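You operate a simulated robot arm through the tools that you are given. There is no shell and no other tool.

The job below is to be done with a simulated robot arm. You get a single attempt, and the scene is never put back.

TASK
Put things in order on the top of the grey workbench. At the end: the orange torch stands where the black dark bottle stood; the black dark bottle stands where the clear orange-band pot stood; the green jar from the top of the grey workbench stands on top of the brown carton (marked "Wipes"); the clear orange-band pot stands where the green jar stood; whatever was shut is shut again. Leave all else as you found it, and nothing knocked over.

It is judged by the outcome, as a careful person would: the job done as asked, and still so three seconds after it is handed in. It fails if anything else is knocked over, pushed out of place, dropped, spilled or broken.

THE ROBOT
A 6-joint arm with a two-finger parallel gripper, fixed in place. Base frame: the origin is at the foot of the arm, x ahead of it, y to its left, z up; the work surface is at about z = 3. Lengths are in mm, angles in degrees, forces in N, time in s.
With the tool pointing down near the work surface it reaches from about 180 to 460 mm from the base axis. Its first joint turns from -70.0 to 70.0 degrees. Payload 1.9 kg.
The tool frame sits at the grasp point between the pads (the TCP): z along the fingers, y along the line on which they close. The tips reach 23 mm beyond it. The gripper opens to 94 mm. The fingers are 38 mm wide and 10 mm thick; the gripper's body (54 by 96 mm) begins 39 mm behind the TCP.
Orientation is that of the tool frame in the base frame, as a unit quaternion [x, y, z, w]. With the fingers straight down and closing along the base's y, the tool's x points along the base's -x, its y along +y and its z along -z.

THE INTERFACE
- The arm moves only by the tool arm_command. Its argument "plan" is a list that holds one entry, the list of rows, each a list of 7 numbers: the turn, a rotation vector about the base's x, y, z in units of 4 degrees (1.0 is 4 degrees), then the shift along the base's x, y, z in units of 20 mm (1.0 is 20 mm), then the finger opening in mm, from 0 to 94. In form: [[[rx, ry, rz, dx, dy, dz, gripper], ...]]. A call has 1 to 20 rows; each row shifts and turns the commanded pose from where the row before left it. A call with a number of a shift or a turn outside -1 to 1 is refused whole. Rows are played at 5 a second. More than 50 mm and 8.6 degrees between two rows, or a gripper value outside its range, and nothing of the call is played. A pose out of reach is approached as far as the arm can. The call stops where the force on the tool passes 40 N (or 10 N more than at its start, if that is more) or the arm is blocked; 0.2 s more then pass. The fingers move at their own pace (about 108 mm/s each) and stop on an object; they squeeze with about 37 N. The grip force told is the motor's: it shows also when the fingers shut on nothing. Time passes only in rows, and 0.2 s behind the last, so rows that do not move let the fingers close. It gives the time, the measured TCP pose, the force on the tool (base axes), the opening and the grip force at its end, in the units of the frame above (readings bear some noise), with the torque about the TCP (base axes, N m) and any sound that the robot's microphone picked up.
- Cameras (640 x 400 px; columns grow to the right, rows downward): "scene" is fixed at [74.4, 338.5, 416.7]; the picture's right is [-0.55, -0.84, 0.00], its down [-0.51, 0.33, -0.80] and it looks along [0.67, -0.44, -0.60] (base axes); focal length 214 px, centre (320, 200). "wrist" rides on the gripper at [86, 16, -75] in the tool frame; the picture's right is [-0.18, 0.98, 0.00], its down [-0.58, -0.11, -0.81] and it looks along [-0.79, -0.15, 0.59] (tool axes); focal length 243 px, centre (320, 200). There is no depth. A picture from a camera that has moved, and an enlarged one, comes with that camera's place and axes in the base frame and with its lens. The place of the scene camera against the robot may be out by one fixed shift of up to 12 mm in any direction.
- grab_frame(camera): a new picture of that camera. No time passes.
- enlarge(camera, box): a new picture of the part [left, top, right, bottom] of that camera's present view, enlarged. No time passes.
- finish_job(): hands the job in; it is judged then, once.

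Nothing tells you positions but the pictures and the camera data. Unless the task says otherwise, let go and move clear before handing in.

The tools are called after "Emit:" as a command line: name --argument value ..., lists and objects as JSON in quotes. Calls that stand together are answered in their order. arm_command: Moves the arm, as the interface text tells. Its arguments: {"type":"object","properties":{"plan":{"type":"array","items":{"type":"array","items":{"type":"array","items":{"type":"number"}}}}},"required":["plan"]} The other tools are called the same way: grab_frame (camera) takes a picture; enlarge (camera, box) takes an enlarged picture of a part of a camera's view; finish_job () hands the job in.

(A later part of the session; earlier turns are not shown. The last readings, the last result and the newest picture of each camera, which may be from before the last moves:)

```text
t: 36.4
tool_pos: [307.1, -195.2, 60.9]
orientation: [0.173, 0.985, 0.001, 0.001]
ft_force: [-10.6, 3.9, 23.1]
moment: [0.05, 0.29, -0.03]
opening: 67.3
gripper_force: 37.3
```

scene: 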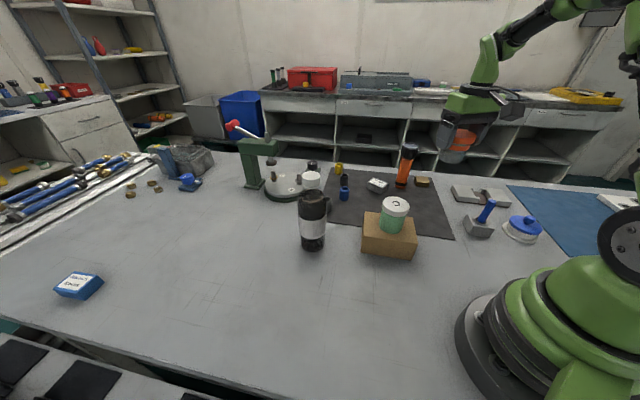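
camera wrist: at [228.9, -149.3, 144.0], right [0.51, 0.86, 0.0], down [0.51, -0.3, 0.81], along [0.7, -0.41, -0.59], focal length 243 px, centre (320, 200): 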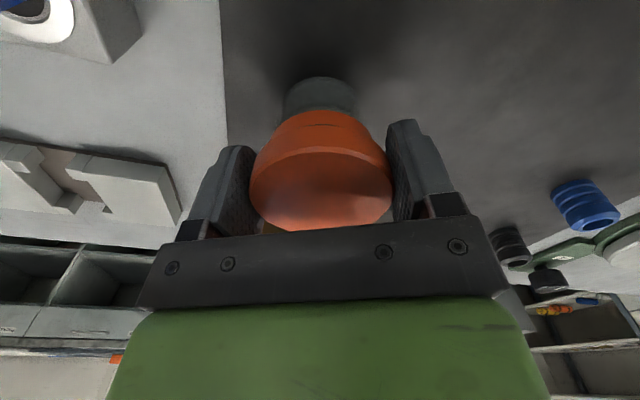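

Contact at z≈61. I'll ease off a millimetre and check, then release.

Emit:
arm_command --plan '[[[0, 0, 0, 0, 0, 0.05, 50], [0, 0, 0, 0, 0, 0, 50]]]'

Emit:
enlarge --camera "scene" --box '[400, 170, 470, 230]'

Emit:
enlarge --camera "wrist" --box '[230, 40, 410, 160]'

```text
t: 37.0
tool_pos: [306.4, -194.7, 62.1]
orientation: [0.172, 0.985, 0.0, 0.001]
ft_force: [-0.2, 0.2, -1.8]
moment: [0.01, 0.01, 0.0]
opening: 67.3
gripper_force: 36.6
```

```text
6.67 times, centred on (435, 200) of scene
camera zoom: at [74.4, 338.5, 416.7], right [-0.55, -0.84, 0.0], down [-0.51, 0.33, -0.8], along [0.67, -0.44, -0.6], focal length 1430 px, centre (-447, 200)
```

zoom: 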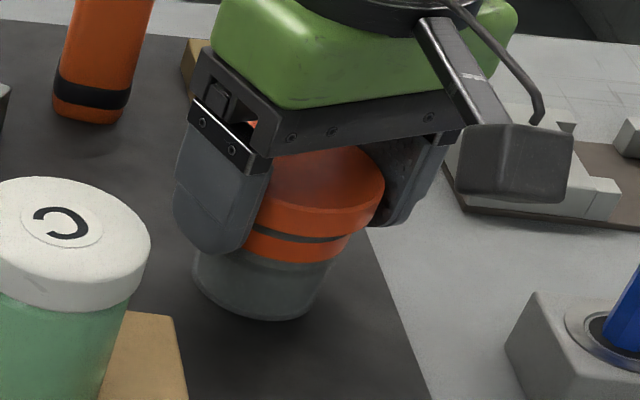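

```text
3.33 times, centred on (320, 100) of wrist
camera zoom: at [229.7, -150.2, 136.0], right [0.51, 0.86, 0.0], down [0.51, -0.3, 0.81], along [0.7, -0.41, -0.59], focal length 809 px, centre (320, 533)
```

zoom: 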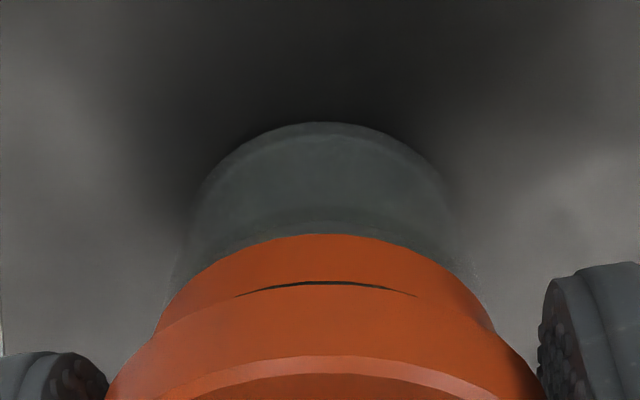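

Emit:
arm_command --plan '[[[0, 0, 0, 0, 0, -0.035, 50], [0, 0, 0, 0, 0, 0, 50]]]'

```text
t: 37.6
tool_pos: [306.0, -194.1, 61.0]
orientation: [0.174, 0.985, 0.001, 0.001]
ft_force: [-4.2, 3.1, 14.9]
moment: [0.07, -0.02, 0.0]
opening: 67.2
gripper_force: 36.9
```

Resting on the mat with light pressure. Now release and retreat.

Emit:
arm_command --plan '[[[0, 0, 0, 0, 0, 0, 69], [0, 0, 0, 0, 0, 0, 75], [0, 0, 0, 0, 0, 0, 94], [0, 0, 0, 0, 0, 0, 94], [0, 0, 0, 0, 0, 0.4, 94], [0, 0, 0, 0, 0, 0.8, 94], [0, 0, 0, 0, 0, 1, 94], [0, 0, 0, 0, 0, 1, 94], [0, 0, 0, 0, 0, 0, 94]]]'

Emit:
grab_frame --camera "wrist"

Emit:
enlarge --camera "scene" --box '[360, 130, 480, 250]'

```text
t: 39.6
tool_pos: [304.6, -195.4, 125.6]
orientation: [0.172, 0.985, 0.0, 0.001]
ft_force: [1.3, 0.3, -0.3]
moment: [-0.01, -0.01, -0.02]
opening: 94.3
gripper_force: 0.0
```

```text
taken
camera wrist: at [229.8, -150.1, 200.7], right [0.51, 0.86, 0.0], down [0.51, -0.3, 0.81], along [0.7, -0.41, -0.59], focal length 243 px, centre (320, 200)
```

wrist: 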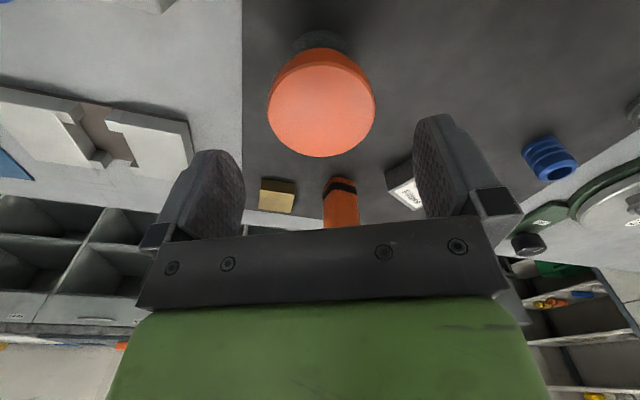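

```text
3.33 times, centred on (420, 190) of scene
camera zoom: at [74.4, 338.5, 416.7], right [-0.55, -0.84, 0.0], down [-0.51, 0.33, -0.8], along [0.67, -0.44, -0.6], focal length 715 px, centre (-13, 233)
```

zoom: 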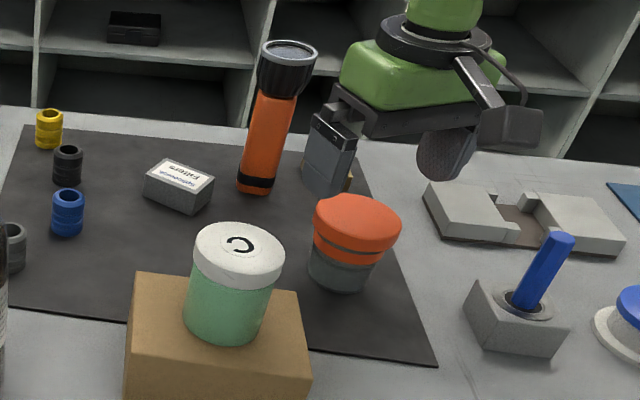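

The pot stands in the jar's old place, upright. Next is the bottle: I'll raise and move to get a good look at it.

Emit:
arm_command --plan '[[[0, 0, 0, 0, 0, 1, 94], [0, 0, 0, 0, 0, 1, 94], [0, 0, 0, 0, 0, 1, 94], [0, 0, 0, 0, 0, 1, 94], [0, 0, 0, 0, 0, 1, 94], [0, 0, 0.673, -0.18, 0.963, 0.083, 94], [0, 0, 0.673, -0.18, 0.963, 0.083, 94], [0, 0, 0.673, -0.18, 0.963, 0.083, 94], [0, 0, 0.673, -0.18, 0.963, 0.083, 94], [0, 0, 0.673, -0.18, 0.963, 0.083, 94], [0, 0, 0.673, -0.18, 0.963, 0.083, 94], [0, 0, 0.673, -0.18, 0.963, 0.083, 94], [0, 0, 0.673, -0.18, 0.963, 0.083, 94], [0, 0, 0.673, -0.18, 0.963, 0.083, 94], [0, 0, 0.673, -0.18, 0.963, 0.083, 94], [0, 0, 0.673, -0.18, 0.963, 0.083, 94], [0, 0, 0.673, -0.18, 0.963, 0.083, 94], [0, 0, 0.673, -0.18, 0.963, 0.083, 94], [0, 0, 0.673, -0.18, 0.963, 0.083, 94], [0, 0, 0.673, -0.18, 0.963, 0.083, 94]]]'

Emit:
arm_command --plan '[[[0.352, -0.936, 0, 0, 0, 0, 94], [0.352, -0.936, 0, 0, 0, 0, 94], [0.352, -0.936, 0, 0, 0, 0, 94], [0.352, -0.936, 0, 0, 0, 0, 94], [0.352, -0.936, 0, 0, 0, 0, 94], [0, 0, 0, 0, 0, 0, 94]]]'

Emit:
grab_frame --camera "wrist"

Emit:
grab_frame --camera "scene"

```text
t: 43.8
tool_pos: [251.9, 95.1, 249.8]
orientation: [-0.178, 0.984, 0.001, 0.0]
ft_force: [-0.6, 0.0, 0.0]
moment: [-0.01, 0.02, 0.0]
opening: 94.0
gripper_force: 0.2
```

```text
t: 45.2
tool_pos: [253.1, 95.2, 251.5]
orientation: [-0.175, 0.969, 0.032, 0.173]
ft_force: [1.1, -0.9, 0.0]
moment: [0.0, -0.01, 0.01]
opening: 94.1
gripper_force: 0.0
```

```text
taken
camera wrist: at [146.8, 73.2, 291.4], right [-0.18, 0.98, 0.07], down [0.29, -0.01, 0.96], along [0.94, 0.19, -0.28], focal length 243 px, centre (320, 200)
```

wrist: 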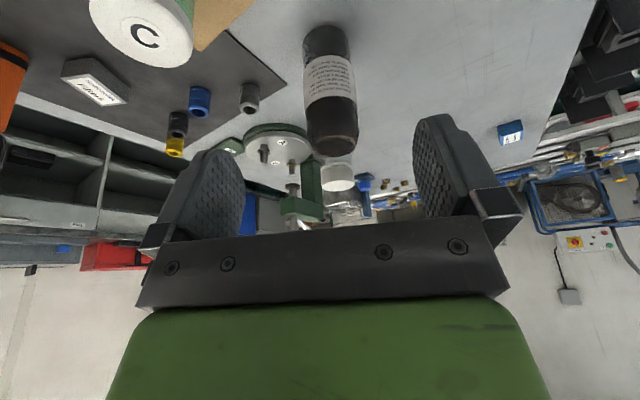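

```text
taken
```

scene: 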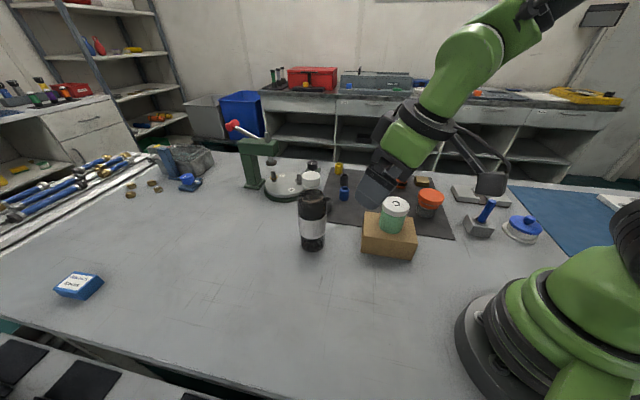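

Emit:
enlarge --camera "wrist" --box '[260, 10, 400, 210]'

Emit:
enlarge --camera "scene" --box '[280, 155, 345, 260]'

```text
2.00 times, centred on (330, 110) of wrist
camera zoom: at [146.8, 73.2, 291.4], right [-0.18, 0.98, 0.07], down [0.29, -0.01, 0.96], along [0.94, 0.19, -0.28], focal length 485 px, centre (300, 380)
```

zoom: 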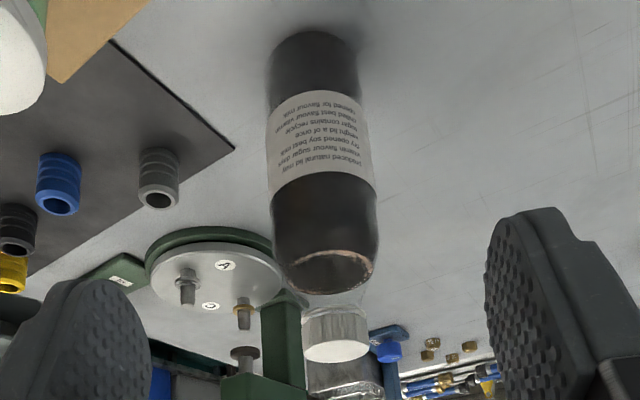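

```text
3.81 times, centred on (312, 208) of scene
camera zoom: at [74.4, 338.5, 416.7], right [-0.55, -0.84, 0.0], down [-0.51, 0.33, -0.8], along [0.67, -0.44, -0.6], focal length 817 px, centre (349, 171)
```

zoom: 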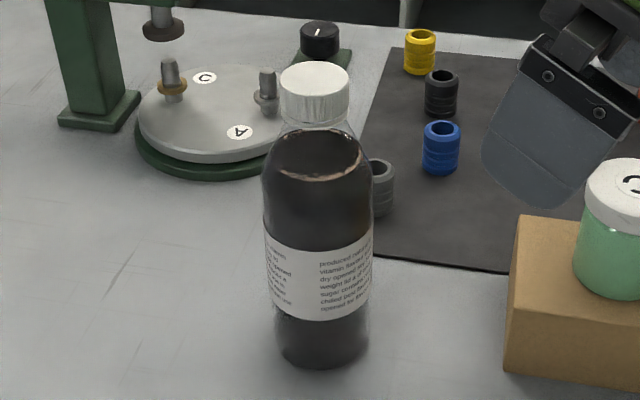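

The bottle stands at about (388,145), about 200 mm tall with a white cap about 36 mm wide and about 17 mm high. I'll return the tool to vertical and move above the cap to check alignment.

Emit:
arm_command --plan '[[[-0.352, 0.936, 0, 0, 0, 0.2, 94], [-0.352, 0.936, 0, 0, 0, 0.2, 94], [-0.352, 0.936, 0, 0.846, 0.311, 0, 94], [-0.352, 0.936, 0, 0.846, 0.311, 0, 94], [-0.352, 0.936, 0, 0.846, 0.311, 0, 94], [0, 0, 0, 0.846, 0.311, 0, 94], [0, 0, 0, 0.846, 0.311, 0, 94], [0, 0, 0, 0.846, 0.311, 0, 94], [0, 0, 0, 0.846, 0.311, 0, 94], [0, 0, 0, 0.846, 0.311, 0, 94], [0, 0, 0, 0, 0, 0, 94]]]'

Emit:
grab_frame --camera "wrist"

Emit:
enlarge --camera "scene" --box '[260, 80, 420, 260]'

```text
t: 47.6
tool_pos: [389.0, 142.7, 257.3]
orientation: [-0.177, 0.984, 0.0, 0.0]
ft_force: [0.9, 0.2, 1.0]
moment: [0.03, 0.02, 0.02]
opening: 94.0
gripper_force: 0.0
```

```text
taken
camera wrist: at [301.0, 128.5, 332.2], right [-0.17, 0.99, 0.0], down [0.58, 0.1, 0.81], along [0.79, 0.14, -0.59], focal length 243 px, centre (320, 200)
```

wrist: 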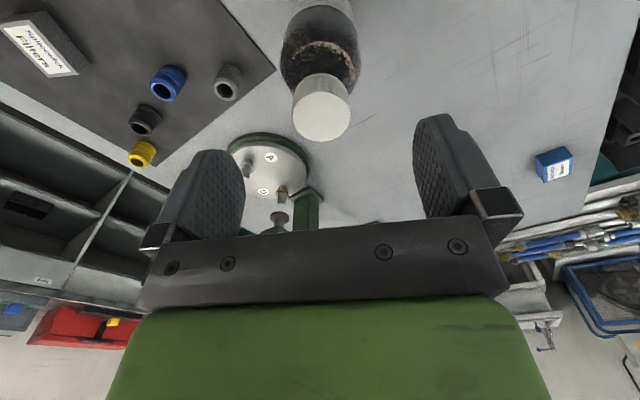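

```text
2.22 times, centred on (340, 170) of scene
camera zoom: at [74.4, 338.5, 416.7], right [-0.55, -0.84, 0.0], down [-0.51, 0.33, -0.8], along [0.67, -0.44, -0.6], focal length 477 px, centre (276, 267)
```

zoom: 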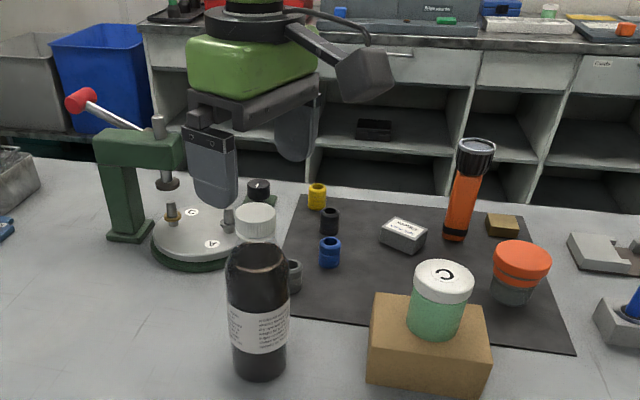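

The cap is centred under the gripper. I'll descend so just the fingertips flank the cap.

Emit:
arm_command --plan '[[[0, 0, 0, 0, 0.05, -0.9, 94], [0, 0, 0, 0, 0, -0.9, 94], [0, 0, 0, 0, 0, -0.6, 94], [0, 0, 0, 0, 0, -0.3, 94], [0, 0, 0, 0, 0, 0, 94]]]'

Emit:
grab_frame --camera "wrist"

Emit:
enlarge --camera "scene" --box '[260, 110, 380, 230]'

```text
t: 48.8
tool_pos: [387.4, 145.6, 205.4]
orientation: [-0.177, 0.984, 0.0, 0.0]
ft_force: [-0.1, -0.2, -0.6]
moment: [0.0, 0.02, -0.04]
opening: 93.7
gripper_force: 0.1
```

```text
taken
camera wrist: at [301.4, 130.6, 279.5], right [-0.17, 0.99, 0.0], down [0.58, 0.1, 0.81], along [0.79, 0.14, -0.59], focal length 243 px, centre (320, 200)
```

wrist: 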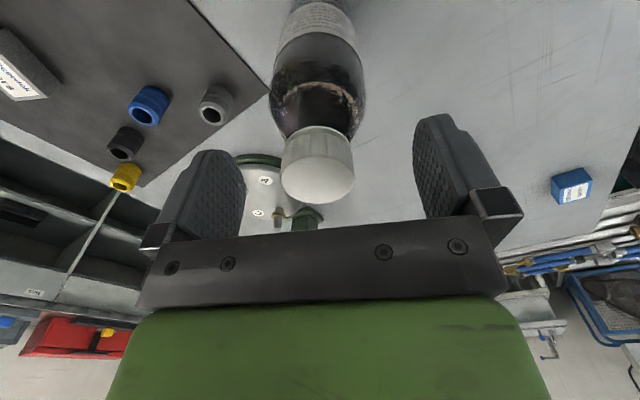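

```text
3.33 times, centred on (320, 170) of scene
camera zoom: at [74.4, 338.5, 416.7], right [-0.55, -0.84, 0.0], down [-0.51, 0.33, -0.8], along [0.67, -0.44, -0.6], focal length 715 px, centre (320, 300)
```

zoom: 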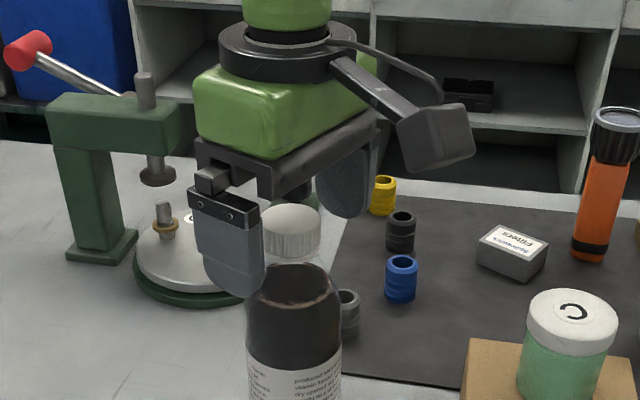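

Fingertips flank the cap (cap z≈186–201, tips at ≈182). I'll raise 1.5 mm and close on it.

Emit:
arm_command --plan '[[[0, 0, 0, 0, 0, 0.075, 70], [0, 0, 0, 0, 0, 0, 50], [0, 0, 0, 0, 0, 0, 42], [0, 0, 0, 0, 0, 0, 20], [0, 0, 0, 0, 0, 0, 20], [0, 0, 0, 0, 0, 0, 20]]]'

Emit:
grab_frame --camera "wrist"

Emit:
enlarge --camera "scene" --box '[280, 130, 350, 220]'

```text
t: 50.2
tool_pos: [387.2, 145.0, 206.8]
orientation: [-0.178, 0.984, 0.0, 0.001]
ft_force: [0.1, -1.4, 1.2]
moment: [-0.05, 0.01, -0.05]
opening: 34.1
gripper_force: 37.7
```

```text
taken
camera wrist: at [301.1, 130.4, 281.2], right [-0.17, 0.99, 0.0], down [0.58, 0.1, 0.81], along [0.8, 0.14, -0.59], focal length 243 px, centre (320, 200)
```

wrist: 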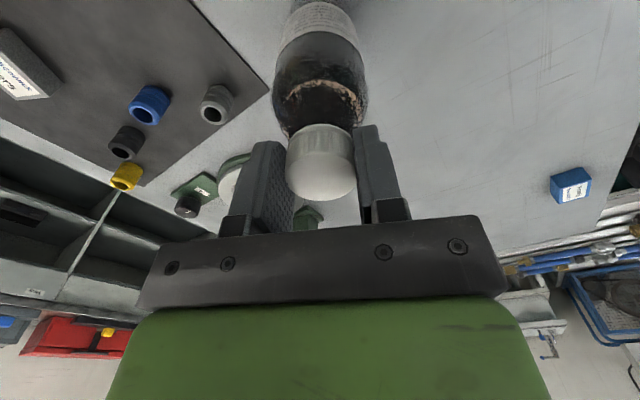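

```text
4.44 times, centred on (315, 175) of scene
camera zoom: at [74.4, 338.5, 416.7], right [-0.55, -0.84, 0.0], down [-0.51, 0.33, -0.8], along [0.67, -0.44, -0.6], focal length 953 px, centre (342, 311)
```

zoom: 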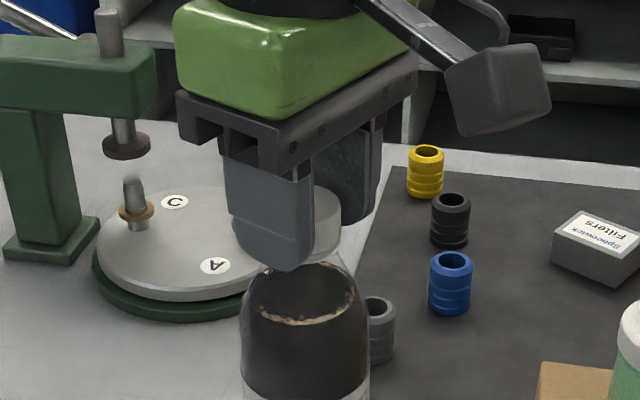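

Gripped at 34 mm. A small, slow lift test.

Emit:
arm_command --plan '[[[0, 0, 0, 0, 0, 0.1, 20], [0, 0, 0, 0, 0, 0.1, 20], [0, 0, 0, 0, 0, 0, 20], [0, 0, 0, 0, 0, 0, 20]]]'

Emit:
grab_frame --camera "wrist"

Emit:
enlarge --camera "scene" --box '[270, 150, 360, 260]'

```text
t: 51.2
tool_pos: [387.1, 144.6, 211.1]
orientation: [-0.177, 0.984, 0.001, 0.0]
ft_force: [0.5, -0.7, -5.1]
moment: [-0.04, 0.0, 0.0]
opening: 34.3
gripper_force: 36.6
```

```text
taken
camera wrist: at [300.9, 130.1, 284.8], right [-0.17, 0.99, 0.0], down [0.58, 0.1, 0.81], along [0.79, 0.14, -0.59], focal length 243 px, centre (320, 200)
```

wrist: 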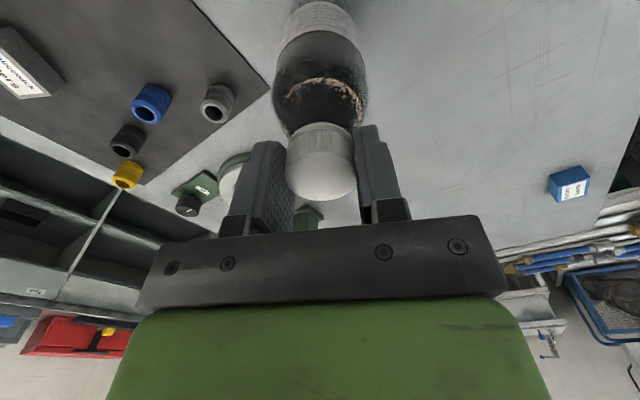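

```text
3.64 times, centred on (315, 205) of scene
camera zoom: at [74.5, 338.5, 416.6], right [-0.55, -0.84, 0.0], down [-0.51, 0.33, -0.8], along [0.67, -0.44, -0.6], focal length 780 px, centre (338, 182)
```

zoom: 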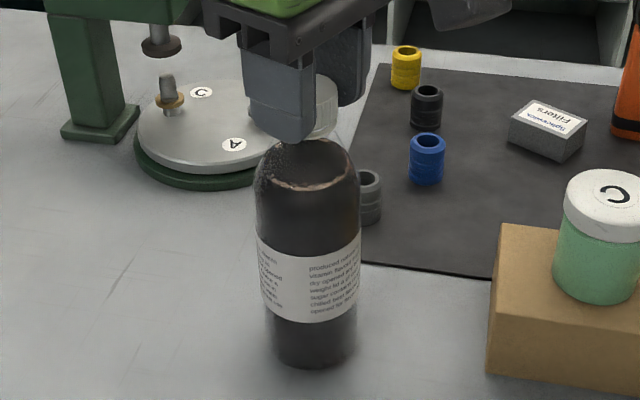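

The bottle hangs cleanly (about 5 N). I'll carry it, low and smoothly, to the pot's old place at about (232,298).

Emit:
arm_command --plan '[[[0, 0, 0, 0, 0, 0.4, 20], [0, 0, 0, 0, 0, 0.6, 20], [0, 0, 0, -0.147, 0.145, 0, 20], [0, 0, 0, -0.294, 0.289, 0, 20], [0, 0, 0, -0.491, 0.482, 0, 20], [0, 0, 0, -0.491, 0.482, 0, 20], [0, 0, 0, -0.491, 0.482, 0, 20], [0, 0, 0, -0.491, 0.482, 0, 20], [0, 0, 0, -0.491, 0.482, 0, 20], [0, 0, 0, -0.491, 0.482, 0, 20], [0, 0, 0, -0.491, 0.482, 0, 20], [0, 0, 0, -0.491, 0.482, 0, 20], [0, 0, 0, -0.491, 0.482, 0, 20], [0, 0, 0, -0.491, 0.482, 0, 20], [0, 0, 0, -0.491, 0.482, 0, 20], [0, 0, 0, -0.491, 0.482, 0, 20], [0, 0, 0, -0.491, 0.482, 0, 20], [0, 0, 0, -0.491, 0.482, 0, 20], [0, 0, 0, -0.294, 0.289, 0, 20], [0, 0, 0, -0.147, 0.145, 0, 20]]]'

Emit:
grab_frame --camera "wrist"

Emit:
grab_frame --camera "scene"

```text
t: 55.4
tool_pos: [232.8, 298.3, 229.0]
orientation: [-0.176, 0.984, -0.001, 0.001]
ft_force: [-0.3, -0.7, -4.3]
moment: [0.0, -0.01, -0.01]
opening: 34.4
gripper_force: 37.1
```

```text
taken
camera wrist: at [146.2, 282.9, 304.5], right [-0.17, 0.99, 0.0], down [0.58, 0.1, 0.81], along [0.79, 0.14, -0.59], focal length 243 px, centre (320, 200)
```

wrist: 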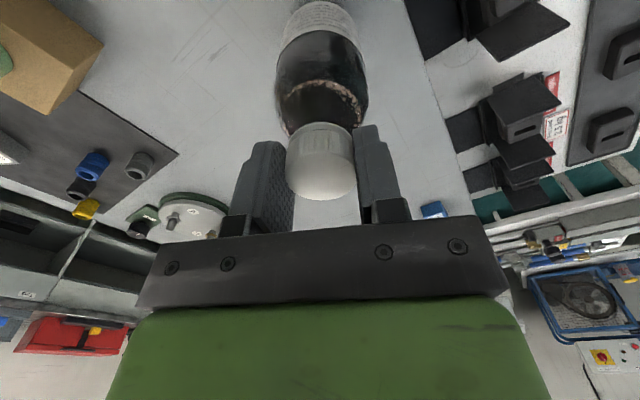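

```text
taken
```

scene: 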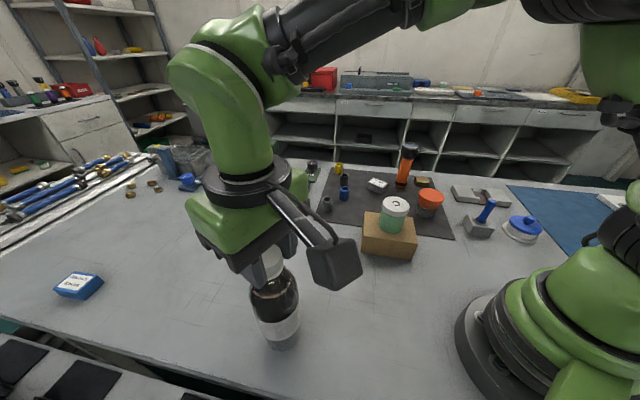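

Emit:
arm_command --plan '[[[0, 0, 0, 0, 0, 0, 20], [0, 0, 0, 0, 0, -0.3, 20], [0, 0, 0, 0, 0, -0.3, 20], [0, 0, 0, 0, 0, -0.25, 20], [0, 0, 0, 0, 0, -0.15, 20], [0, 0, 0, 0, 0, -0.1, 20], [0, 0, 0, 0, 0, 0, 20]]]'

Emit:
enlarge --camera "scene" --box '[200, 220, 370, 370]'

```text
t: 57.0
tool_pos: [234.4, 295.9, 207.9]
orientation: [-0.177, 0.984, 0.001, 0.0]
ft_force: [0.5, -0.6, -3.2]
moment: [-0.02, 0.05, -0.01]
opening: 34.3
gripper_force: 36.9
```

```text
2.67 times, centred on (285, 295) of scene
camera zoom: at [74.4, 338.5, 416.6], right [-0.55, -0.84, 0.0], down [-0.51, 0.33, -0.8], along [0.67, -0.44, -0.6], focal length 572 px, centre (413, -53)
```

zoom: 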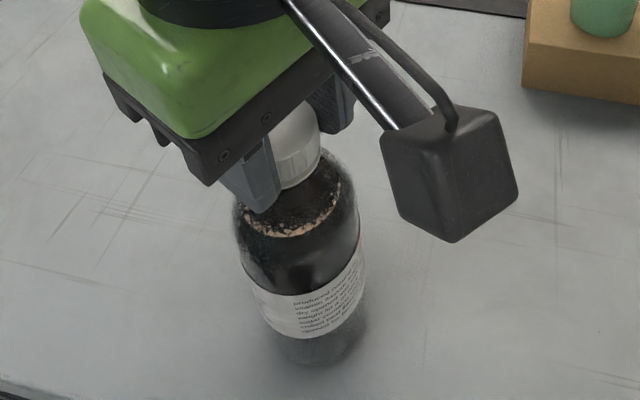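

Almost down; I'll lower in fine steps until contact.

Emit:
arm_command --plan '[[[0, 0, 0, 0, 0, -0.05, 20], [0, 0, 0, 0, 0, -0.04, 20], [0, 0, 0, 0, 0, 0, 20]]]'

```text
t: 57.8
tool_pos: [232.2, 297.0, 206.3]
orientation: [-0.178, 0.984, 0.001, 0.001]
ft_force: [-0.5, 1.0, 6.1]
moment: [0.04, 0.0, 0.0]
opening: 34.4
gripper_force: 37.1
```

The bottle rests on the bench with light contact. Release slowly and rise straight up.

Emit:
arm_command --plan '[[[0, 0, 0, 0, 0, 0, 37], [0, 0, 0, 0, 0, 0, 42], [0, 0, 0, 0, 0, 0, 60], [0, 0, 0, 0, 0, 0, 80], [0, 0, 0, 0, 0, 0.3, 94], [0, 0, 0, 0, 0, 0.7, 94], [0, 0, 0, 0, 0, 1, 94], [0, 0, 0, 0, 0, 1, 94], [0, 0, 0, 0, 0, 0, 94]]]'

Emit:
grab_frame --camera "wrist"

Emit:
grab_frame --camera "scene"

```text
t: 59.8
tool_pos: [232.7, 295.6, 265.3]
orientation: [-0.177, 0.984, 0.0, 0.001]
ft_force: [0.5, 0.0, -0.9]
moment: [-0.01, -0.01, 0.01]
opening: 93.8
gripper_force: 0.1
```

```text
taken
camera wrist: at [145.7, 281.1, 340.4], right [-0.17, 0.99, 0.0], down [0.58, 0.1, 0.81], along [0.79, 0.14, -0.59], focal length 243 px, centre (320, 200)
```

wrist: 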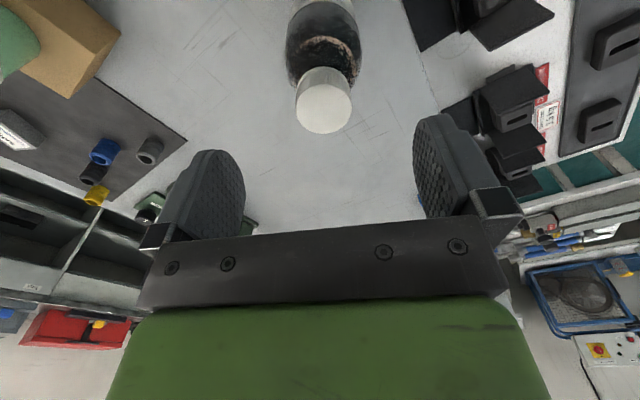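

```text
taken
```

scene: 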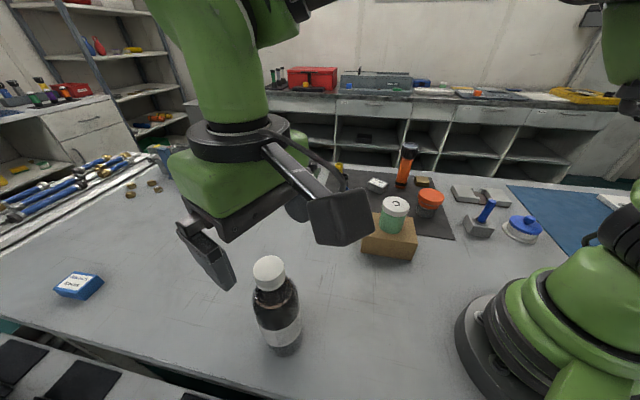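

The bottle stands where the pot was. Last is the torch: I'll go over to its side, high above everything, and tilt the tool for a look.

Emit:
arm_command --plan '[[[0, 0, -0.519, 0.06, -0.92, 0, 94], [0, 0, -0.519, 0.06, -0.92, 0, 94], [0, 0, -0.519, 0.06, -0.92, 0, 94], [0, 0, -0.519, 0.06, -0.92, 0, 94], [0, 0, -0.519, 0.06, -0.92, 0, 94], [0, 0, -0.519, 0.06, -0.92, 0, 94], [0, 0, -0.519, 0.06, -0.92, 0, 94], [0, 0, -0.519, 0.06, -0.92, 0, 94], [0, 0, -0.519, 0.06, -0.92, 0, 94], [0, 0, -0.519, 0.06, -0.92, 0, 94], [0, 0, -0.519, 0.06, -0.92, 0, 94], [0, 0, -0.519, 0.06, -0.92, 0, 94], [0, 0, -0.519, 0.06, -0.92, 0, 94], [0, 0, -0.519, 0.06, -0.92, 0, 94], [0, 0, -0.519, 0.06, -0.92, 0, 94], [0, 0, -0.519, 0.06, -0.92, 0, 94], [0, 0, -0.519, 0.06, -0.92, 0, 94], [0, 0, -0.519, 0.06, -0.92, 0, 94], [0, 0, -0.519, 0.06, -0.92, 0, 94], [0, 0, -0.519, 0.06, -0.92, 0, 94]]]'

Emit:
arm_command --plan '[[[0, 0, -0.519, 0.06, -0.92, 0, 94], [0, 0, -0.519, 0.06, -0.92, 0, 94], [0, 0, -0.519, 0.06, -0.92, 0, 94], [0, 0, -0.519, 0.06, -0.92, 0, 94], [-0.488, -0.873, 0, 0, 0, 0, 94], [-0.488, -0.873, 0, 0, 0, 0, 94], [-0.488, -0.873, 0, 0, 0, 0, 94], [-0.488, -0.873, 0, 0, 0, 0, 94], [-0.488, -0.873, 0, 0, 0, 0, 94], [-0.488, -0.873, 0, 0, 0, 0, 94], [-0.488, -0.873, 0, 0, 0, 0, 94], [-0.244, -0.4365, 0, 0, 0, 0, 94], [0, 0, 0, 0, 0, 0, 94]]]'

Emit:
grab_frame --camera "wrist"

Emit:
grab_frame --camera "scene"

```text
t: 64.0
tool_pos: [256.3, -71.1, 266.3]
orientation: [0.184, 0.983, 0.001, 0.001]
ft_force: [1.0, 0.1, -0.2]
moment: [-0.02, 0.0, 0.0]
opening: 93.9
gripper_force: 0.1
```

```text
t: 66.8
tool_pos: [262.2, -144.9, 265.5]
orientation: [0.247, 0.934, -0.064, 0.251]
ft_force: [0.5, -1.4, -0.3]
moment: [0.02, 0.01, 0.0]
opening: 93.9
gripper_force: 0.1
```

```text
taken
camera wrist: at [171.6, -75.6, 287.6], right [0.62, 0.78, 0.1], down [0.03, -0.15, 0.99], along [0.78, -0.61, -0.12], focal length 243 px, centre (320, 200)
```

wrist: 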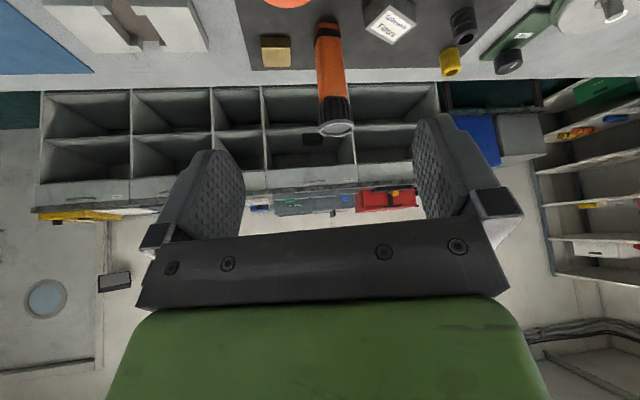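

```text
taken
```

scene: 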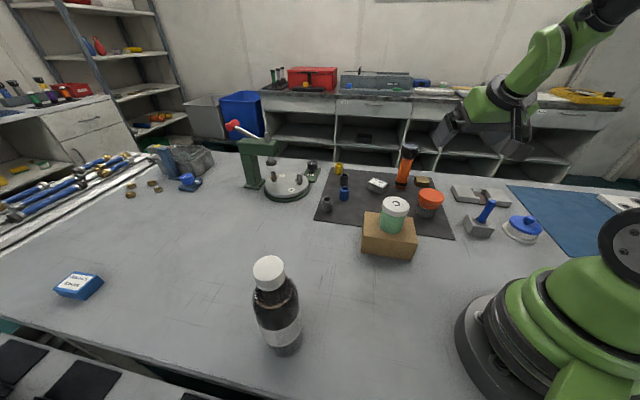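

Emit:
enlarge --camera "wrist" --box '[270, 0, 400, 160]'

Emit:
enlarge --camera "scene" --box '[380, 135, 440, 195]'

```text
2.50 times, centred on (335, 80) of wrist
camera zoom: at [171.6, -75.6, 287.6], right [0.62, 0.78, 0.1], down [0.03, -0.15, 0.99], along [0.78, -0.61, -0.12], focal length 606 px, centre (282, 500)
```

zoom: 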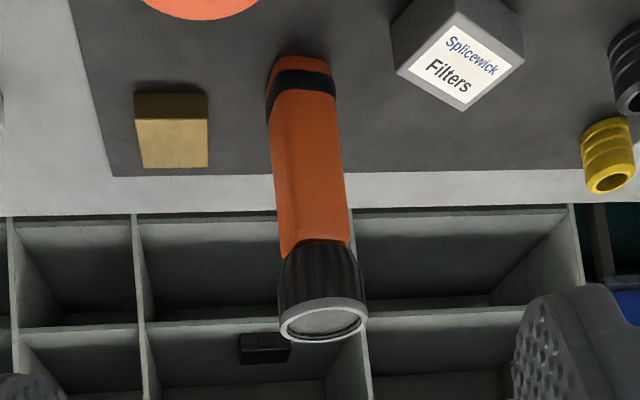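

```text
6.67 times, centred on (410, 165) of scene
camera zoom: at [74.4, 338.5, 416.7], right [-0.55, -0.84, 0.0], down [-0.51, 0.33, -0.8], along [0.67, -0.44, -0.6], focal length 1430 px, centre (-280, 433)
```

zoom: 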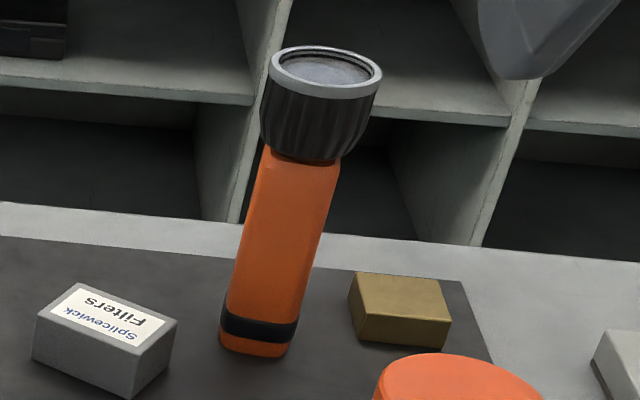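

The torch stands near (446,-249), top at z≈150, with a ~48 mm head. I'll approach above it with the tool tilted 30° outward.

Emit:
arm_command --plan '[[[0, 0, 0, 0.92, -0.52, -0.28, 94], [0, 0, 0, 0.92, -0.52, -0.28, 94], [0, 0, 0, 0.92, -0.52, -0.28, 94], [0, 0, 0, 0.92, -0.52, -0.28, 94], [0, 0, 0, 0.92, -0.52, -0.28, 94], [0, 0, 0, 0.92, -0.52, -0.28, 94], [0, 0, 0, 0.92, -0.52, -0.28, 94], [0, 0, 0, 0.92, -0.52, -0.28, 94], [0, 0, 0, 0.92, -0.52, -0.28, 94], [0, 0, 0, 0.8, -0.45, -0.28, 94], [0, 0, 0, 0, 0, 0, 94]]]'

Emit:
grab_frame --camera "wrist"

Emit:
enlarge --camera "scene" --box '[360, 90, 500, 220]'

```text
t: 69.2
tool_pos: [444.9, -245.5, 208.4]
orientation: [0.245, 0.934, -0.064, 0.251]
ft_force: [-0.1, 0.0, 0.3]
moment: [-0.01, -0.03, 0.0]
opening: 93.9
gripper_force: 0.0
```

```text
taken
camera wrist: at [354.2, -177.2, 230.6], right [0.62, 0.78, 0.1], down [0.03, -0.15, 0.99], along [0.78, -0.61, -0.12], focal length 243 px, centre (320, 200)
```

wrist: 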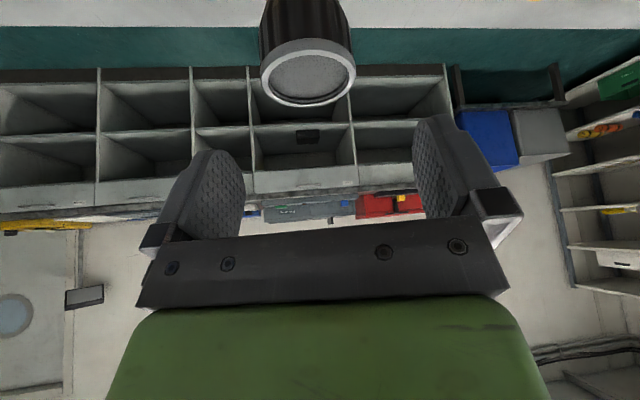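

```text
3.08 times, centred on (430, 155) of scene
camera zoom: at [74.4, 338.5, 416.7], right [-0.55, -0.84, 0.0], down [-0.51, 0.33, -0.8], along [0.67, -0.44, -0.6], focal length 660 px, centre (-18, 338)
```

zoom: 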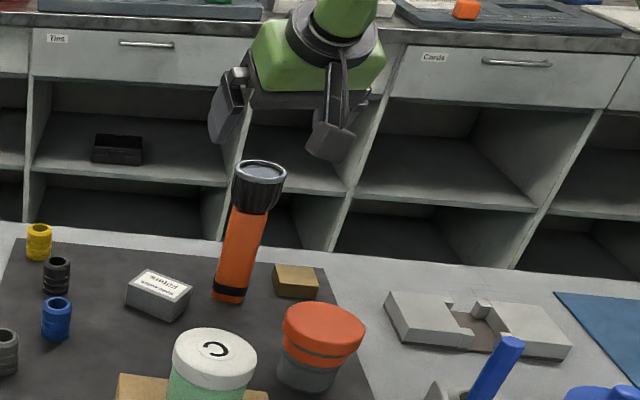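

The torch head is aligned within a few millimetres. I'll correct that and descend to put the head between the pads.

Emit:
arm_command --plan '[[[0, 0, 0, 0.12, -0.15, -0.8, 94], [0, 0, 0, 0, 0, -0.8, 94], [0, 0, 0, 0, 0, -0.8, 94], [0, 0, 0, 0, 0, -0.7, 94], [0, 0, 0, 0, 0, -0.5, 94], [0, 0, 0, 0, 0, 0, 94]]]'

Emit:
grab_frame --camera "wrist"

Emit:
enlarge --camera "scene" --box '[360, 90, 500, 220]'

```text
t: 70.6
tool_pos: [445.8, -250.5, 138.3]
orientation: [0.246, 0.934, -0.064, 0.251]
ft_force: [0.2, 0.4, -0.1]
moment: [-0.02, 0.01, -0.04]
opening: 93.8
gripper_force: 0.0
```

```text
taken
camera wrist: at [356.2, -180.4, 159.4], right [0.62, 0.78, 0.1], down [0.03, -0.15, 0.99], along [0.78, -0.61, -0.12], focal length 243 px, centre (320, 200)
```

wrist: 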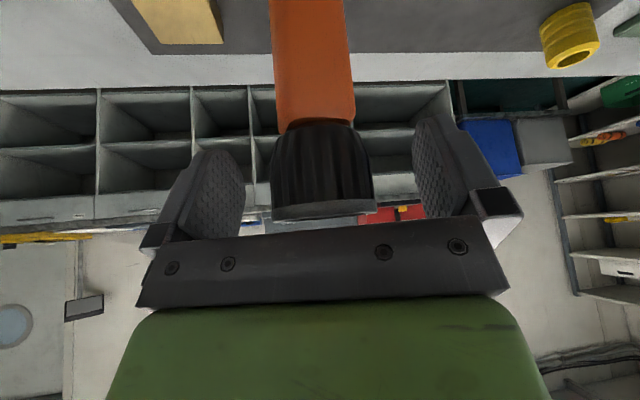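

```text
3.08 times, centred on (430, 155) of scene
camera zoom: at [74.4, 338.5, 416.7], right [-0.55, -0.84, 0.0], down [-0.51, 0.33, -0.8], along [0.67, -0.44, -0.6], focal length 660 px, centre (-18, 338)
```

zoom: 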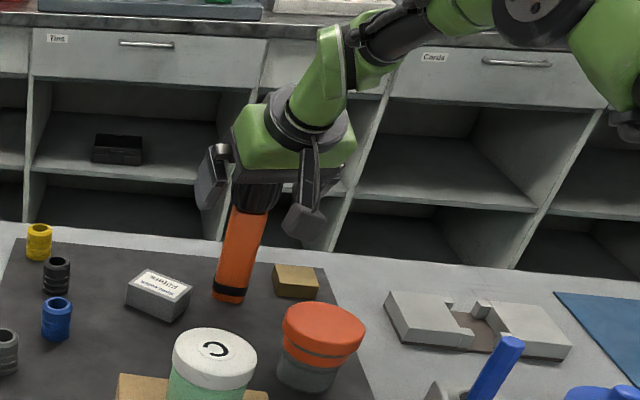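

The head sits between the pads with clearance to the palm. I'll close the gripper.

Emit:
arm_command --plan '[[[0, 0, 0, 0, 0, 0, 75], [0, 0, 0, 0, 0, 0, 60], [0, 0, 0, 0, 0, 0, 53], [0, 0, 0, 0, 0, 0, 35], [0, 0, 0, 0, 0, 0, 35], [0, 0, 0, 0, 0, 0, 35]]]'

Emit:
grab_frame --camera "wrist"

Emit:
enlarge --camera "scene" --box '[380, 120, 450, 200]'

```text
t: 72.0
tool_pos: [445.1, -251.0, 138.6]
orientation: [0.246, 0.934, -0.064, 0.251]
ft_force: [-1.2, -0.5, 1.7]
moment: [-0.2, 0.16, -0.03]
opening: 48.0
gripper_force: 37.1
```

```text
taken
camera wrist: at [356.2, -180.6, 159.7], right [0.62, 0.78, 0.1], down [0.03, -0.15, 0.99], along [0.78, -0.61, -0.12], focal length 243 px, centre (320, 200)
```

wrist: 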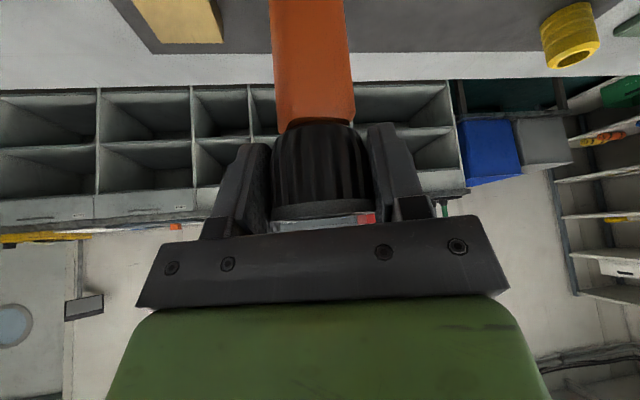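

```text
5.00 times, centred on (415, 160) of scene
camera zoom: at [74.4, 338.5, 416.7], right [-0.55, -0.84, 0.0], down [-0.51, 0.33, -0.8], along [0.67, -0.44, -0.6], focal length 1072 px, centre (-155, 400)
```

zoom: 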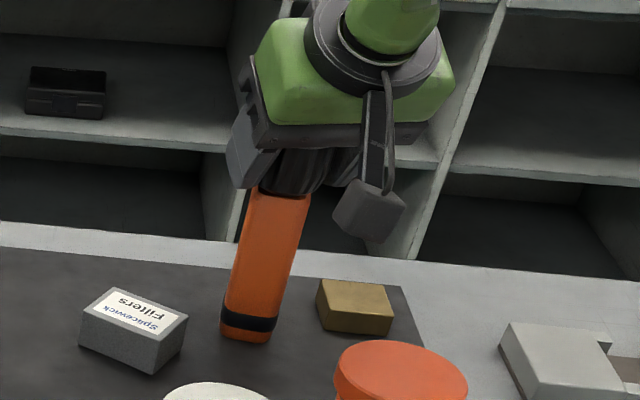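

Gripped at 48 mm. Small lift test.

Emit:
arm_command --plan '[[[0, 0, 0, 0, 0, 0.1, 35], [0, 0, 0, 0, 0, 0.15, 35], [0, 0, 0, 0, 0, 0, 35], [0, 0, 0, 0, 0, 0, 35]]]'

Emit:
grab_frame --camera "wrist"

Emit:
enlarge --camera "scene" --box '[380, 120, 450, 200]'

```text
t: 73.0
tool_pos: [446.1, -249.2, 142.9]
orientation: [0.246, 0.934, -0.064, 0.251]
ft_force: [0.2, 0.1, -2.5]
moment: [-0.01, 0.03, -0.01]
opening: 48.0
gripper_force: 37.8
```

```text
taken
camera wrist: at [356.0, -180.7, 164.9], right [0.62, 0.78, 0.1], down [0.03, -0.15, 0.99], along [0.78, -0.61, -0.12], focal length 243 px, centre (320, 200)
```

wrist: 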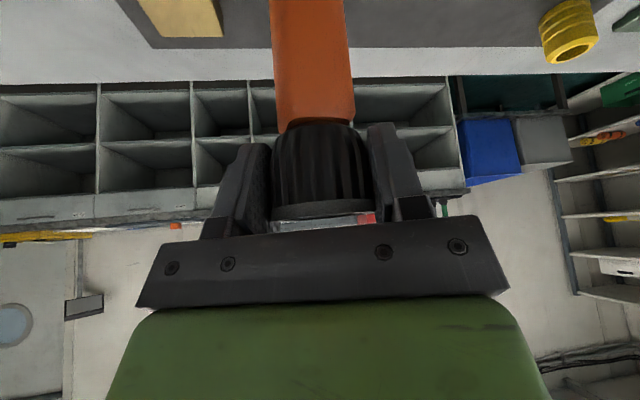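

```text
5.00 times, centred on (415, 160) of scene
camera zoom: at [74.5, 338.5, 416.7], right [-0.55, -0.84, 0.0], down [-0.51, 0.33, -0.8], along [0.67, -0.44, -0.6], focal length 1072 px, centre (-155, 400)
```

zoom: 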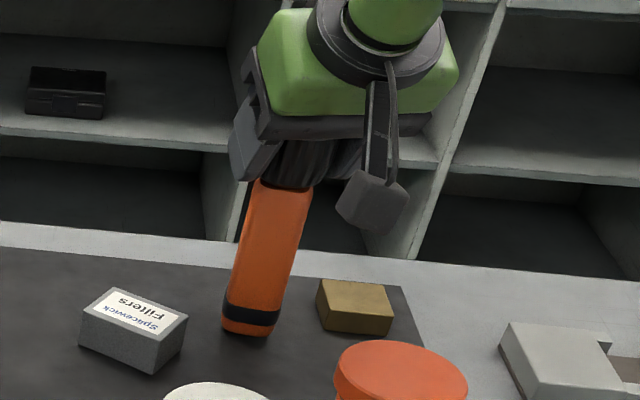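

The torch hangs freely and upright. I'll raise it 80 mm and swing it over toward the bottle's old place.

Emit:
arm_command --plan '[[[0, 0, 0, 0, 0, 0.5, 35], [0, 0, 0, 0, 0, 0.8, 35], [0, 0, 0, 0, 0, 1, 35], [0, 0, 0, 0, 0, 1, 35], [0, 0, 0, 0, 0, 0.7, 35], [0, 0, 0.234, -0.0551, 0.3722, 0, 35], [0, 0, 0.4095, -0.0964, 0.6513, 0, 35], [0, 0, 0.585, -0.1377, 0.9304, 0, 35], [0, 0, 0.585, -0.1377, 0.9304, 0, 35], [0, 0, 0.585, -0.1377, 0.9304, 0, 35], [0, 0, 0.585, -0.1377, 0.9304, 0, 35], [0, 0, 0.585, -0.1377, 0.9304, 0, 35], [0, 0, 0.585, -0.1377, 0.9304, 0, 35], [0, 0, 0.585, -0.1377, 0.9304, 0, 35], [0, 0, 0.585, -0.1377, 0.9304, 0, 35], [0, 0, 0.585, -0.1377, 0.9304, 0, 35], [0, 0, 0.585, -0.1377, 0.9304, 0, 35], [0, 0, 0.585, -0.1377, 0.9304, 0, 35], [0, 0, 0.585, -0.1377, 0.9304, 0, 35], [0, 0, 0.585, -0.1377, 0.9304, 0, 35]]]'

Emit:
grab_frame --camera "scene"

Emit:
grab_frame --camera "wrist"

```text
t: 77.2
tool_pos: [407.0, 12.4, 224.0]
orientation: [-0.03, 0.965, 0.01, 0.259]
ft_force: [0.0, -0.5, -3.5]
moment: [-0.01, 0.02, 0.0]
opening: 48.0
gripper_force: 36.7
```

```text
taken
```

scene: 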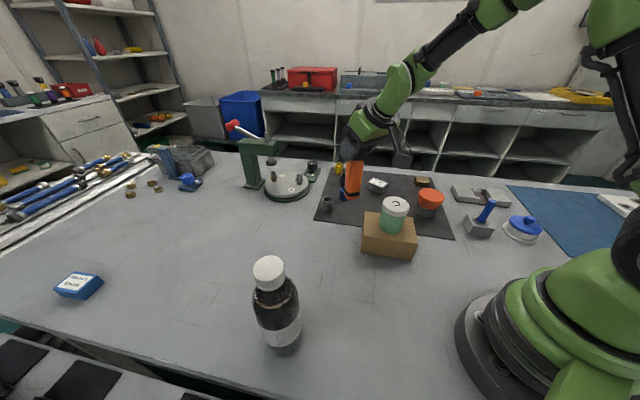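

```text
taken
camera wrist: at [293.4, 21.8, 245.2], right [0.1, 0.99, 0.1], down [0.11, -0.11, 0.99], along [0.99, -0.09, -0.12], focal length 243 px, centre (320, 200)
```

wrist: 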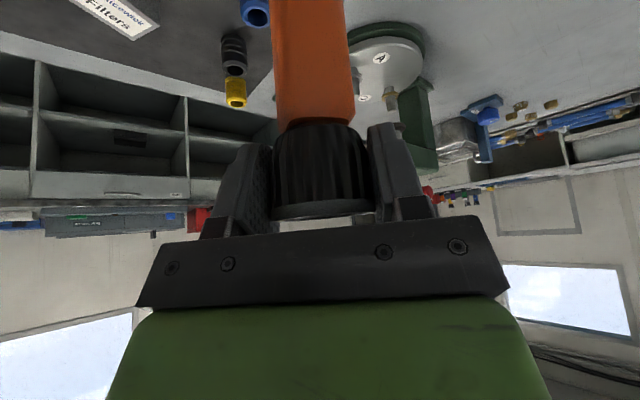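

Emit:
arm_command --plan '[[[0, 0, 0.585, -0.1377, 0.9304, 0, 35], [0, 0, 0.585, -0.1377, 0.9304, 0, 35], [0, 0, 0.585, -0.1377, 0.9304, 0, 35], [0, 0, 0.585, -0.1377, 0.9304, 0, 35], [0, 0, 0.585, -0.1377, 0.9304, 0, 35], [0, 0, 0.585, -0.1377, 0.9304, 0, 35], [0, 0, 0.4095, -0.0964, 0.6513, 0, 35], [0, 0, 0.234, -0.0551, 0.3722, 0, 35], [0, 0, 0, 0, 0, 0, 35], [0, 0, 0, 0, 0, 0, 35]]]'

Emit:
grab_frame --camera "scene"

Emit:
grab_frame --camera "wrist"

```text
t: 79.4
tool_pos: [386.8, 144.2, 223.5]
orientation: [-0.17, 0.951, 0.047, 0.254]
ft_force: [-0.1, -0.1, -3.8]
moment: [0.02, 0.03, 0.0]
opening: 48.3
gripper_force: 37.2
```

```text
taken
```

scene: 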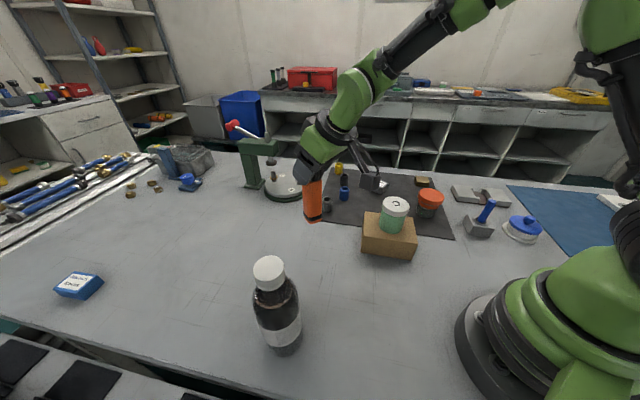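

```text
taken
camera wrist: at [275.6, 120.0, 244.6], right [-0.19, 0.98, 0.1], down [0.13, -0.07, 0.99], along [0.97, 0.2, -0.12], focal length 243 px, centre (320, 200)
```

wrist: 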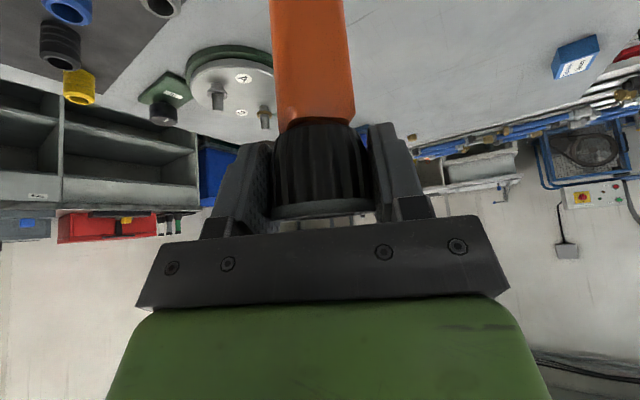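

Emit:
arm_command --plan '[[[0, 0, 0, 0.075, 0.06, -0.5, 35], [0, 0, 0, 0, 0, -0.8, 35], [0, 0, 0, 0, 0, -0.8, 35], [0, 0, 0, 0, 0, -0.8, 35], [0, 0, 0, 0, 0, -0.6, 35], [0, 0, 0, 0, 0, -0.4, 35], [0, 0, 0, 0, 0, 0, 35]]]'

Emit:
enlarge --camera "scene" --box '[270, 150, 370, 260]'

Emit:
grab_frame --camera "wrist"

```text
t: 81.0
tool_pos: [387.9, 144.2, 144.0]
orientation: [-0.168, 0.951, 0.047, 0.254]
ft_force: [-1.0, -0.2, -2.4]
moment: [-0.01, 0.02, 0.01]
opening: 48.0
gripper_force: 36.7
```

```text
3.64 times, centred on (320, 205) of scene
camera zoom: at [74.5, 338.5, 416.6], right [-0.55, -0.84, 0.0], down [-0.51, 0.33, -0.8], along [0.67, -0.44, -0.6], focal length 780 px, centre (320, 182)
```

zoom: 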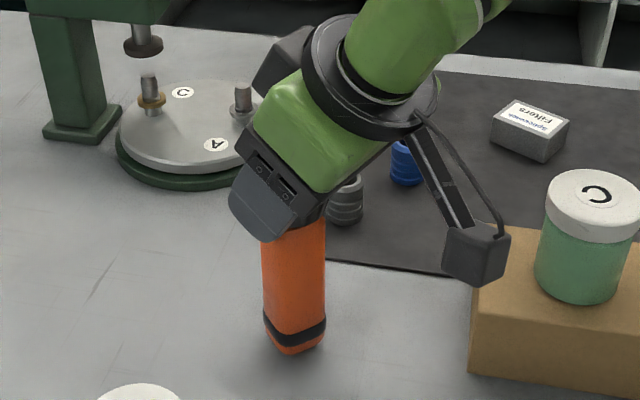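

```text
taken
camera wrist: at [276.4, 120.7, 166.2], right [-0.19, 0.98, 0.1], down [0.13, -0.07, 0.99], along [0.97, 0.2, -0.12], focal length 243 px, centre (320, 200)
```

wrist: 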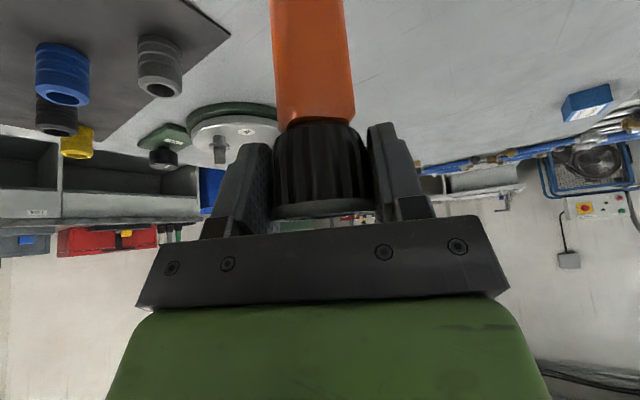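

Emit:
arm_command --plan '[[[0, 0, 0, 0, 0, -0.15, 35], [0, 0, 0, 0, 0, -0.1, 35], [0, 0, 0, 0, 0, -0.08, 35], [0, 0, 0, 0, 0, 0, 35]]]'

```text
t: 82.0
tool_pos: [388.5, 144.5, 140.1]
orientation: [-0.168, 0.951, 0.046, 0.254]
ft_force: [0.8, -0.7, -3.8]
moment: [0.01, 0.0, -0.01]
opening: 47.9
gripper_force: 37.1
```

Emit:
arm_command --plan '[[[0, 0, 0, 0, 0, -0.06, 35], [0, 0, 0, 0, 0, -0.05, 35], [0, 0, 0, 0, 0, 0, 35]]]'

Emit:
enlarge --camera "scene" --box '[280, 200, 340, 260]'

```text
t: 82.8
tool_pos: [387.3, 144.3, 136.1]
orientation: [-0.169, 0.951, 0.047, 0.255]
ft_force: [-0.6, -0.7, -3.2]
moment: [-0.01, -0.03, -0.01]
opening: 48.0
gripper_force: 36.8
```

```text
6.67 times, centred on (310, 230) of scene
camera zoom: at [74.5, 338.5, 416.6], right [-0.55, -0.84, 0.0], down [-0.51, 0.33, -0.8], along [0.67, -0.44, -0.6], focal length 1430 px, centre (387, 0)
```

zoom: 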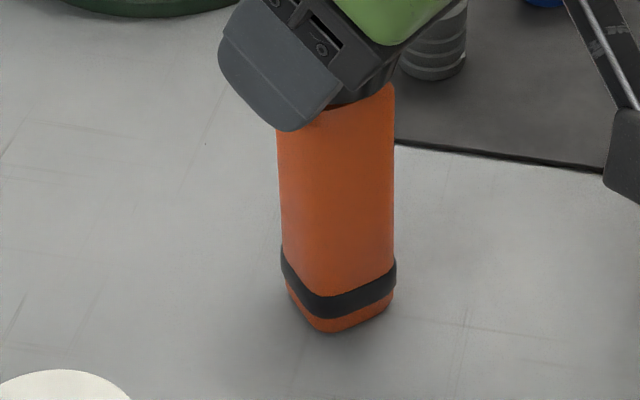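

Emit:
arm_command --plan '[[[0, 0, 0, 0, 0, -0.05, 35], [0, 0, 0, 0, 0, 0, 35]]]'

```text
t: 83.4
tool_pos: [388.6, 144.3, 135.8]
orientation: [-0.168, 0.951, 0.047, 0.255]
ft_force: [-1.0, -0.1, -2.9]
moment: [-0.03, 0.0, 0.01]
opening: 48.1
gripper_force: 37.6
```

Emit:
arm_command --plan '[[[0, 0, 0, 0, 0, -0.04, 35], [0, 0, 0, 0, 0, 0, 35]]]'

```text
t: 84.0
tool_pos: [387.5, 144.9, 134.5]
orientation: [-0.168, 0.951, 0.046, 0.256]
ft_force: [-3.3, -0.9, 7.7]
moment: [-0.33, 0.24, -0.07]
opening: 48.3
gripper_force: 37.1
```

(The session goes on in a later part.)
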